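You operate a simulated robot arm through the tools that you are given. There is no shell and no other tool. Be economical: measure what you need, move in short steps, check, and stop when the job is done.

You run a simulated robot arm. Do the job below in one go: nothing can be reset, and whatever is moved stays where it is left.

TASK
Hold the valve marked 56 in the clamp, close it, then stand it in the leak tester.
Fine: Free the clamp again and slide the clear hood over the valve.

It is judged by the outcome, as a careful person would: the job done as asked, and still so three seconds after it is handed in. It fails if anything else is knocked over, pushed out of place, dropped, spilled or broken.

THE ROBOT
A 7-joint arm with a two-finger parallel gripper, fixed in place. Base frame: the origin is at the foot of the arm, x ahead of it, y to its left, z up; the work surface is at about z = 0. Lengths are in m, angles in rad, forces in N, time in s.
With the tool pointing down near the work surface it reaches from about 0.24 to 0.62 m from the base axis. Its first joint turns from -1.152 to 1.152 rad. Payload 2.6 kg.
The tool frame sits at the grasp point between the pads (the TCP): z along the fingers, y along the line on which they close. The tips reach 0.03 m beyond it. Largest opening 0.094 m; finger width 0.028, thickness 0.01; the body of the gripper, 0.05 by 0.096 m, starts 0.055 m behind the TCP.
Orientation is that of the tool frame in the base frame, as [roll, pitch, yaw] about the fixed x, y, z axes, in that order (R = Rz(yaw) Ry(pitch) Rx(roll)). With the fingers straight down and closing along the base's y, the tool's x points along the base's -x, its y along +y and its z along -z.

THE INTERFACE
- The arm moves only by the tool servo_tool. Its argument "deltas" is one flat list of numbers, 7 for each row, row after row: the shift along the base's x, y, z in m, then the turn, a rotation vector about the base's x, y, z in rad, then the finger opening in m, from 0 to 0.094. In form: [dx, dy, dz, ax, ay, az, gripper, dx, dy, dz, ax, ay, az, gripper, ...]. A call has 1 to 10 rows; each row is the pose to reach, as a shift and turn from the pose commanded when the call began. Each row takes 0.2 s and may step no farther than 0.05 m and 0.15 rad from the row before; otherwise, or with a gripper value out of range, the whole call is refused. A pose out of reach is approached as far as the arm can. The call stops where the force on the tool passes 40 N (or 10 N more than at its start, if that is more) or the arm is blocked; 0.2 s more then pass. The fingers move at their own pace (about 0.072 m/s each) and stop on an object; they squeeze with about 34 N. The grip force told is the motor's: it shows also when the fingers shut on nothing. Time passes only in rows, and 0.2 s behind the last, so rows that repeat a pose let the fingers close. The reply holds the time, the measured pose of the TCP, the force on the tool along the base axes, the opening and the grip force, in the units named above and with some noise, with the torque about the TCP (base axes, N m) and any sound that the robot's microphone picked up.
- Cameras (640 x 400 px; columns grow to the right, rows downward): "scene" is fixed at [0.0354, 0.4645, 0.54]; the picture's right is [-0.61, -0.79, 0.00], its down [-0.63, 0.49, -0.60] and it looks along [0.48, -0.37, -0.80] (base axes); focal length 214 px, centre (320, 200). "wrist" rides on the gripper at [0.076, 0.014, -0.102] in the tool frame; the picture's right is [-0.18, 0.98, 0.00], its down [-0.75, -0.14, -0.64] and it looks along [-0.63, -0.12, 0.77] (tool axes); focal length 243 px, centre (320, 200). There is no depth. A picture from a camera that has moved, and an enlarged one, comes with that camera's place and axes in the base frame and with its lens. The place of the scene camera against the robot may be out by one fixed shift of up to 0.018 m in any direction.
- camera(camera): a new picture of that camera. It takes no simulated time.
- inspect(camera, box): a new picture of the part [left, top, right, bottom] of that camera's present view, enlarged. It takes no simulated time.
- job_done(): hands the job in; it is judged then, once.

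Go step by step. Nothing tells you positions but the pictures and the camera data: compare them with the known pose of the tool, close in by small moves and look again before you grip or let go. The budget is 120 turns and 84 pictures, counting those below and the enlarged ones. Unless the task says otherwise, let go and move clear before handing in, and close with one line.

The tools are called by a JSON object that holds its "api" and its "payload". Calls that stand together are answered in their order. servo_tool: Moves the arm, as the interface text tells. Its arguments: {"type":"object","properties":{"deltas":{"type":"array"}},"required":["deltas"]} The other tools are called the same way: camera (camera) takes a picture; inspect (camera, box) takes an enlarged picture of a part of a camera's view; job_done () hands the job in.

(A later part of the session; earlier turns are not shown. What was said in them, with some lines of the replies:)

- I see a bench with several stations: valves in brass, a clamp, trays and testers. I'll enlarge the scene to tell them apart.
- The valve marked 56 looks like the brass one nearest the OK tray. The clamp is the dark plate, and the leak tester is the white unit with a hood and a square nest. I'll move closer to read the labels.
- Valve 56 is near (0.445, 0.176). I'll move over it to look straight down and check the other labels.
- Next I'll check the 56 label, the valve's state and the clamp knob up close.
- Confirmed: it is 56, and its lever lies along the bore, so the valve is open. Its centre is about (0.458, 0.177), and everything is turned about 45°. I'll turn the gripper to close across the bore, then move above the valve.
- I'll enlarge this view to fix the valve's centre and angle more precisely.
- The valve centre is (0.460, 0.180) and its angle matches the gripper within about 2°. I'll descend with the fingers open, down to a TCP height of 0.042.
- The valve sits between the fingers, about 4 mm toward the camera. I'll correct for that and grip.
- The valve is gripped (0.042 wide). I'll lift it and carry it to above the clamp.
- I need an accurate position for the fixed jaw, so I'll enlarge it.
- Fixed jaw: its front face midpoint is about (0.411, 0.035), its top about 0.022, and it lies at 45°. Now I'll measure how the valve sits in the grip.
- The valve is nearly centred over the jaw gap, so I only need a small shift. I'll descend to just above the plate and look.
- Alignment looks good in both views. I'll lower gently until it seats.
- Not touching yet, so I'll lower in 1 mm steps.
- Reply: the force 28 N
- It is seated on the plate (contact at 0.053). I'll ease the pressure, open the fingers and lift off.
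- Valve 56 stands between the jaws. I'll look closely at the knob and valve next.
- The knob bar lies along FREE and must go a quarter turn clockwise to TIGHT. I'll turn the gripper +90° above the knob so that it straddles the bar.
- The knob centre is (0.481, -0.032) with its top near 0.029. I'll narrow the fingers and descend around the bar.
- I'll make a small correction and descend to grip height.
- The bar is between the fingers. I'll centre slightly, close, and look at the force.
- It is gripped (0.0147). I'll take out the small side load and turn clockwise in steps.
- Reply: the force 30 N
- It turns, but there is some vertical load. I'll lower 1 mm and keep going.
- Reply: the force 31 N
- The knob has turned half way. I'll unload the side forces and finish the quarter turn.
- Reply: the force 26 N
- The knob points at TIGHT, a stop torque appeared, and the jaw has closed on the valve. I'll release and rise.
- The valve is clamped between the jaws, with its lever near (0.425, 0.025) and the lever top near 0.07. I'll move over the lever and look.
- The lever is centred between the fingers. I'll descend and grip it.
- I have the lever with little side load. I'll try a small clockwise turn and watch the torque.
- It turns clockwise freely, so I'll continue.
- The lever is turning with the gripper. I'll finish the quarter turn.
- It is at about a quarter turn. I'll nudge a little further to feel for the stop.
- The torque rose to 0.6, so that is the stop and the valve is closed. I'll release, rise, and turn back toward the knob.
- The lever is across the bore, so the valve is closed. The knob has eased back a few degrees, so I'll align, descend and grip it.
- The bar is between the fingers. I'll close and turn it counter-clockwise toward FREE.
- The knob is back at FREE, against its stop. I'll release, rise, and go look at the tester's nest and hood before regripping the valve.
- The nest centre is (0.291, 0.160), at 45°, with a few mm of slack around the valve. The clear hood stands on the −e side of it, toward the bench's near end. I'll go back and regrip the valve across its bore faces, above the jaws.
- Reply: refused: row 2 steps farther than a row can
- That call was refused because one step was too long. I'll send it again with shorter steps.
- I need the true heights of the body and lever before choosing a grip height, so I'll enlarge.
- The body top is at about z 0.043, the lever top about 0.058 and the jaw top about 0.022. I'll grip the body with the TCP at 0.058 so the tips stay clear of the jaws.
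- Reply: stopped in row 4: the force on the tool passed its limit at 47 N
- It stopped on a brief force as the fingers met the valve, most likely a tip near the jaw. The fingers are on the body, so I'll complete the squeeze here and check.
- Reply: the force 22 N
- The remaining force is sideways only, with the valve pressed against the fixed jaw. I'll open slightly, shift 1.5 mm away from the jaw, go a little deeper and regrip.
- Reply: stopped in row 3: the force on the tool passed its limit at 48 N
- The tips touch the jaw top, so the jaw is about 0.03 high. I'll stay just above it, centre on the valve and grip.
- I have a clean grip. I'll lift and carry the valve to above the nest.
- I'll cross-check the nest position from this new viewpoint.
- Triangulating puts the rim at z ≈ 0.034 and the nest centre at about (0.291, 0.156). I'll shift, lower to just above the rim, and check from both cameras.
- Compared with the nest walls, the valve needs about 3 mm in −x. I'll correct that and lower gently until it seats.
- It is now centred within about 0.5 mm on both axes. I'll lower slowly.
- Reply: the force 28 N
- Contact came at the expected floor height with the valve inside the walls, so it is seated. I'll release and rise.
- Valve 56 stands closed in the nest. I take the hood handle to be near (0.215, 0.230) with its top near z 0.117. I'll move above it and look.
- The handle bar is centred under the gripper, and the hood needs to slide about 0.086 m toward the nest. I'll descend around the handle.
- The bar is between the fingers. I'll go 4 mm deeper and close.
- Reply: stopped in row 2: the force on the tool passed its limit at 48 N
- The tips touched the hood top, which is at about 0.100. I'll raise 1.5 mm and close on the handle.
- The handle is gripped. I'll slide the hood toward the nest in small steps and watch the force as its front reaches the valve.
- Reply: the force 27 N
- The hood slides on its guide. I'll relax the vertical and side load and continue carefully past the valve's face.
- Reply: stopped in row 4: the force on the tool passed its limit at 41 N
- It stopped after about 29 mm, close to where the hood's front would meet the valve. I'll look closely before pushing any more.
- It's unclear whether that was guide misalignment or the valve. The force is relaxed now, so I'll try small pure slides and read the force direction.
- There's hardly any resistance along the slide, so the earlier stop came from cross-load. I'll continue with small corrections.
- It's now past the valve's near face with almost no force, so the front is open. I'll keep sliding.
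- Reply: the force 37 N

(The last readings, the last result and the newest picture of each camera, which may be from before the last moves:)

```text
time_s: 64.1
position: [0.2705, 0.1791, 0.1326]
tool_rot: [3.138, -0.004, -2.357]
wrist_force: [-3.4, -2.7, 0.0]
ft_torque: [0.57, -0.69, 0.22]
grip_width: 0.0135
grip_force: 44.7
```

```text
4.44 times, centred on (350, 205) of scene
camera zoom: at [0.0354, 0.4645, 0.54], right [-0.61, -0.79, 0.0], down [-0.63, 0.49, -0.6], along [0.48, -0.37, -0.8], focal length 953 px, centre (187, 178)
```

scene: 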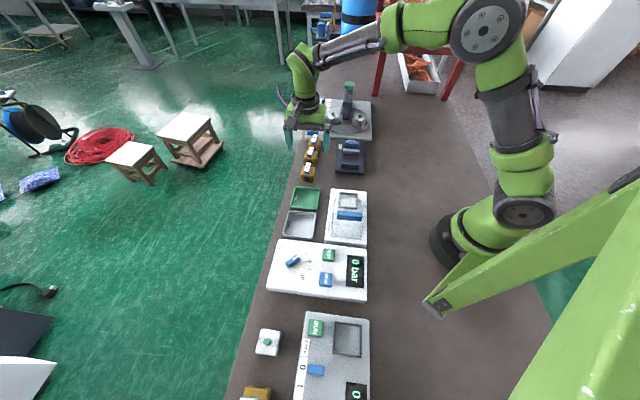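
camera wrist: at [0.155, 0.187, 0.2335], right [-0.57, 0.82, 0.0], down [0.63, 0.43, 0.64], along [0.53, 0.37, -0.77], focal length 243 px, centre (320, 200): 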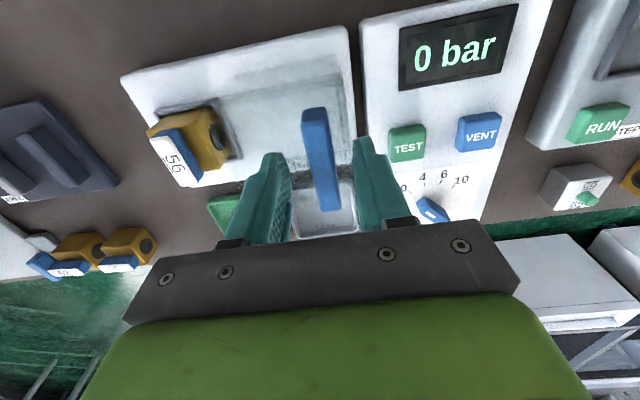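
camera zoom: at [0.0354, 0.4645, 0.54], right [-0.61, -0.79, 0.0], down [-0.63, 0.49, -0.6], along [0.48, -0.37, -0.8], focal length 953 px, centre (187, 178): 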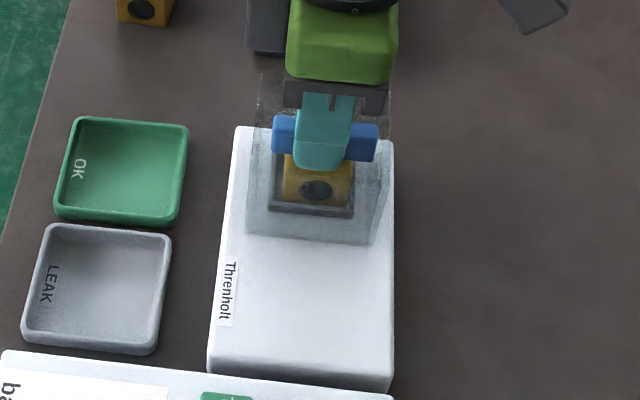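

The hood is mostly over the nest. I'll continue to the centred position, feeling for an end stop.

{"api": "servo_tool", "payload": {"deltas": [0.0021, -0.0021, 0, 0, 0, 0, 0.005, 0.0042, -0.0042, 0, 0, 0, 0, 0.005, 0.0064, -0.0064, 0, 0, 0, 0, 0.005, 0.0078, -0.0078, 0, 0, 0, 0, 0.005]}}

```text
time_s: 65.1
position: [0.2765, 0.1722, 0.1313]
tool_rot: [3.136, -0.003, -2.357]
wrist_force: [-20.7, 2.3, 24.2]
ft_torque: [0.3, -0.21, 0.06]
grip_width: 0.0137
grip_force: 45.5
```

{"api": "servo_tool", "payload": {"deltas": [-0.0004, -0.0004, 0.0007, 0, 0, 0, 0.005, 0.001, -0.0018, 0.0007, 0, 0, 0, 0.005, 0.0024, -0.0032, 0.0007, 0, 0, 0, 0.005]}}

{"api": "inspect", "payload": {"camera": "wrist", "box": [200, 50, 420, 230]}}

{"api": "inspect", "payload": {"camera": "scene", "box": [305, 160, 395, 250]}}

```text
time_s: 65.9
position: [0.2764, 0.1722, 0.1323]
tool_rot: [3.129, -0.003, -2.354]
wrist_force: [-32.0, 27.0, 5.6]
ft_torque: [0.56, -0.3, -0.4]
grip_width: 0.0136
grip_force: 45.0
```

```text
2.22 times, centred on (310, 140) of wrist
camera zoom: at [0.2152, 0.1278, 0.2349], right [-0.57, 0.82, 0.01], down [0.64, 0.43, 0.64], along [0.52, 0.37, -0.77], focal length 539 px, centre (342, 333)
```

zoom: 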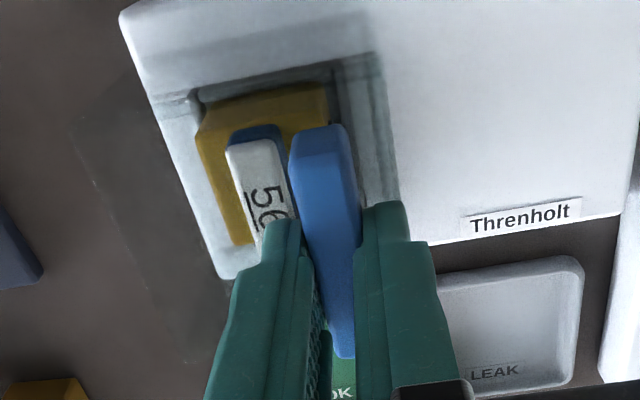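

```text
4.44 times, centred on (350, 205) of scene
camera zoom: at [0.0353, 0.4645, 0.54], right [-0.61, -0.79, 0.0], down [-0.63, 0.49, -0.6], along [0.48, -0.37, -0.8], focal length 953 px, centre (187, 178)
```

zoom: 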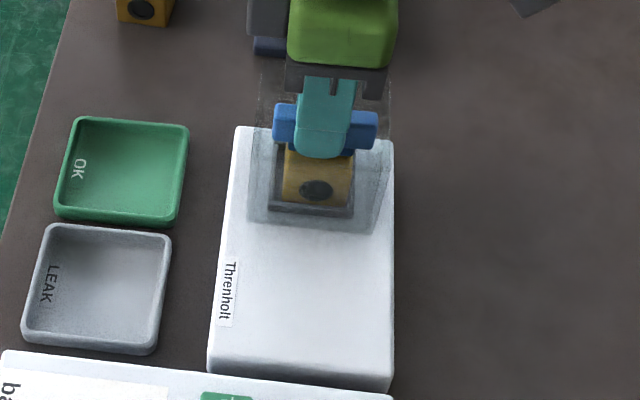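

The end stop is reached after about 85 mm of travel, and the hood covers the nest and valve. I'll unload, open the fingers and rise away.

{"api": "servo_tool", "payload": {"deltas": [-0.002, 0.002, 0, 0, 0, 0, 0.005, -0.002, 0.002, 0, 0, 0, 0, 0.025, -0.002, 0.002, 0, 0, 0, 0, 0.04, -0.002, 0.002, 0, 0, 0, 0, 0.04, -0.002, 0.002, 0.03, 0, 0, 0, 0.04, -0.002, 0.002, 0.07, 0, 0, 0, 0.04, 0.02, -0.02, 0.1, 0, 0, 0, 0.04, 0.05, -0.05, 0.11, 0, 0, 0, 0.06]}}

{"api": "servo_tool", "payload": {"deltas": [0.02, -0.035, 0.02, 0, 0, 0, 0.06, 0.03, -0.07, 0.04, 0, 0, 0, 0.06, 0.03, -0.1, 0.05, 0, 0, 0, 0.06, 0.03, -0.1, 0.05, 0, 0, 0, 0.06]}}

{"api": "inspect", "payload": {"camera": "scene", "box": [270, 90, 400, 250]}}

```text
time_s: 67.7
position: [0.3307, 0.1176, 0.242]
tool_rot: [3.138, -0.002, -2.358]
wrist_force: [-0.3, -0.2, -0.7]
ft_torque: [0.02, 0.0, 0.01]
grip_width: 0.0596
grip_force: 0.1
```

```text
time_s: 68.7
position: [0.3622, 0.0182, 0.2923]
tool_rot: [3.141, -0.002, -2.357]
wrist_force: [0.1, 0.2, -0.3]
ft_torque: [0.04, 0.01, -0.01]
grip_width: 0.0598
grip_force: 0.1
```

```text
2.50 times, centred on (335, 170) of scene
camera zoom: at [0.0354, 0.4645, 0.54], right [-0.61, -0.79, 0.0], down [-0.63, 0.49, -0.6], along [0.48, -0.37, -0.8], focal length 536 px, centre (282, 275)
```

zoom: 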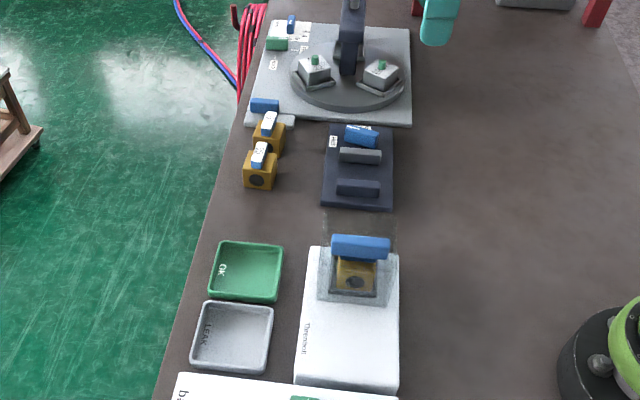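

The hood covers the valve. I'll take one last look at the clamp knob and the covered valve.

{"api": "inspect", "payload": {"camera": "scene", "box": [325, 135, 375, 180]}}

{"api": "inspect", "payload": {"camera": "scene", "box": [320, 175, 380, 225]}}

```text
8.89 times, centred on (350, 158) of scene
camera zoom: at [0.0354, 0.4645, 0.54], right [-0.61, -0.79, 0.0], down [-0.63, 0.49, -0.6], along [0.48, -0.37, -0.8], focal length 1906 px, centre (53, 578)
```

zoom: 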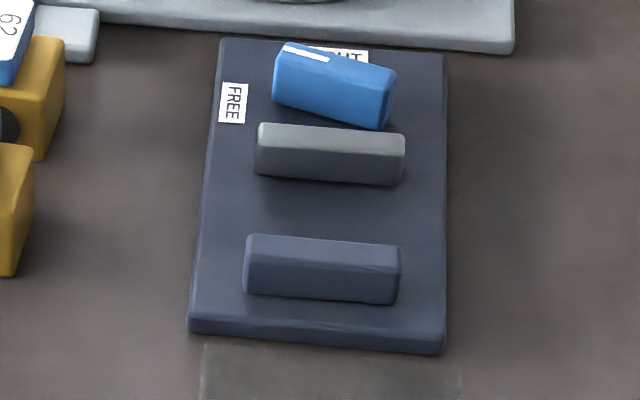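

```text
8.00 times, centred on (350, 200) of scene
camera zoom: at [0.0354, 0.4645, 0.54], right [-0.61, -0.79, 0.0], down [-0.63, 0.49, -0.6], along [0.48, -0.37, -0.8], focal length 1716 px, centre (80, 200)
```

zoom: 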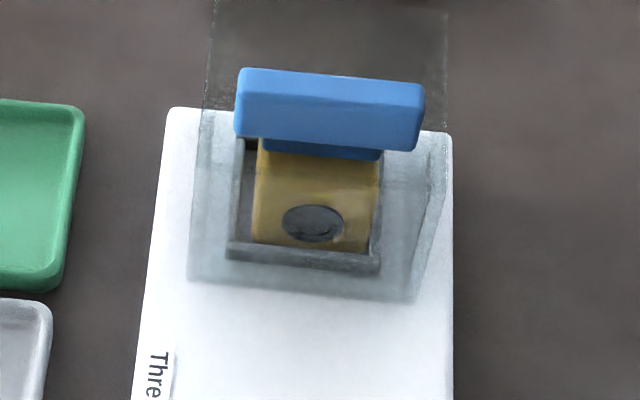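

The valve is closed in the nest under the hood. The clamp is open, but its knob rests about 10° short of FREE. I'll regrip it the same way as before and set it fully to FREE.

{"api": "servo_tool", "payload": {"deltas": [0.03, -0.013, -0.03, 0, 0, 0, 0.05, 0.06, -0.026, -0.06, 0, 0, 0, 0.034, 0.09, -0.039, -0.09, 0, 0, 0, 0.034, 0.1163, -0.0527, -0.115, 0, 0, -0.06, 0.034, 0.1163, -0.0527, -0.142, 0, 0, -0.13, 0.034, 0.1163, -0.0527, -0.18, 0, 0, -0.13, 0.034, 0.1163, -0.0527, -0.2, 0, 0, -0.13, 0.034, 0.1163, -0.0527, -0.2, 0, 0, -0.13, 0.034]}}

{"api": "camera", "payload": {"camera": "wrist"}}

```text
time_s: 70.5
position: [0.4771, -0.0351, 0.0933]
tool_rot: [3.137, 0.0, -2.486]
wrist_force: [1.0, 0.1, -1.0]
ft_torque: [-0.02, 0.02, 0.0]
grip_width: 0.0337
grip_force: 0.0
```

```text
refused: no pictures are left
```

No pictures are left, but the knob's position is known from the two earlier grips. I'll descend slowly to the same grip pose with the force guard on.

{"api": "servo_tool", "payload": {"deltas": [0.0005, 0.0003, -0.02, 0, 0, 0, 0.034, 0.0005, 0.0003, -0.035, 0, 0, 0, 0.034, 0.0005, 0.0003, -0.042, 0, 0, 0, 0.034, 0.0005, 0.0003, -0.047, 0, 0, 0, 0.034, 0.0005, 0.0003, -0.047, 0, 0, 0, 0.01, 0.0005, 0.0003, -0.047, 0, 0, 0, 0.01]}}

```text
time_s: 71.9
position: [0.4776, -0.0333, 0.0468]
tool_rot: [-3.14, 0.001, -2.488]
wrist_force: [12.5, -6.2, -8.9]
ft_torque: [0.47, -0.77, -0.01]
grip_width: 0.0147
grip_force: 44.8
```

The knob is gripped (0.0147, as before). I'll turn it to the FREE stop.

{"api": "servo_tool", "payload": {"deltas": [0.0008, -0.0004, -0.0003, 0, 0, 0.05, 0.01, 0.0008, -0.0004, -0.0003, 0, 0, 0.1, 0.01, 0.0008, -0.0004, -0.0003, 0, 0, 0.14, 0.01, 0.0008, -0.0004, -0.0003, 0, 0, 0.155, 0.01]}}

```text
time_s: 72.9
position: [0.4773, -0.0345, 0.0469]
tool_rot: [3.14, -0.003, -2.339]
wrist_force: [-3.0, -8.3, 19.7]
ft_torque: [0.14, -0.35, -1.03]
grip_width: 0.0147
grip_force: 45.1
```

The stop torque is there again, so the knob is at FREE. I'll open straight from here, rise vertically and move clear.

{"api": "servo_tool", "payload": {"deltas": [0, 0, 0.0005, 0, 0, 0, 0.02, 0, 0, 0.0005, 0, 0, 0, 0.034, 0, 0, 0.0005, 0, 0, 0, 0.034, 0, 0, 0.03, 0, 0, 0, 0.034, 0, 0, 0.07, 0, 0, 0, 0.034, 0, 0, 0.11, 0, 0, 0, 0.05, -0.02, 0, 0.15, 0, 0, 0, 0.05, -0.05, 0, 0.18, 0, 0, 0, 0.05, -0.09, 0, 0.2, 0, 0, 0, 0.05]}}

```text
time_s: 74.9
position: [0.3868, -0.0355, 0.2439]
tool_rot: [3.139, -0.002, -2.332]
wrist_force: [0.0, 0.7, 0.5]
ft_torque: [-0.01, 0.01, 0.0]
grip_width: 0.05
grip_force: 0.1
```

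The knob was released at FREE and the arm is clear, so I'm handing the job in.

{"api": "job_done", "payload": {}}

```text
The job is handed in.
```

Valve 56 was clamped and closed, and now stands in the leak tester with the clear hood slid over it to its end stop; the clamp knob is back at FREE, which I confirmed by feeling its stop because I had no pictures left for a final look.
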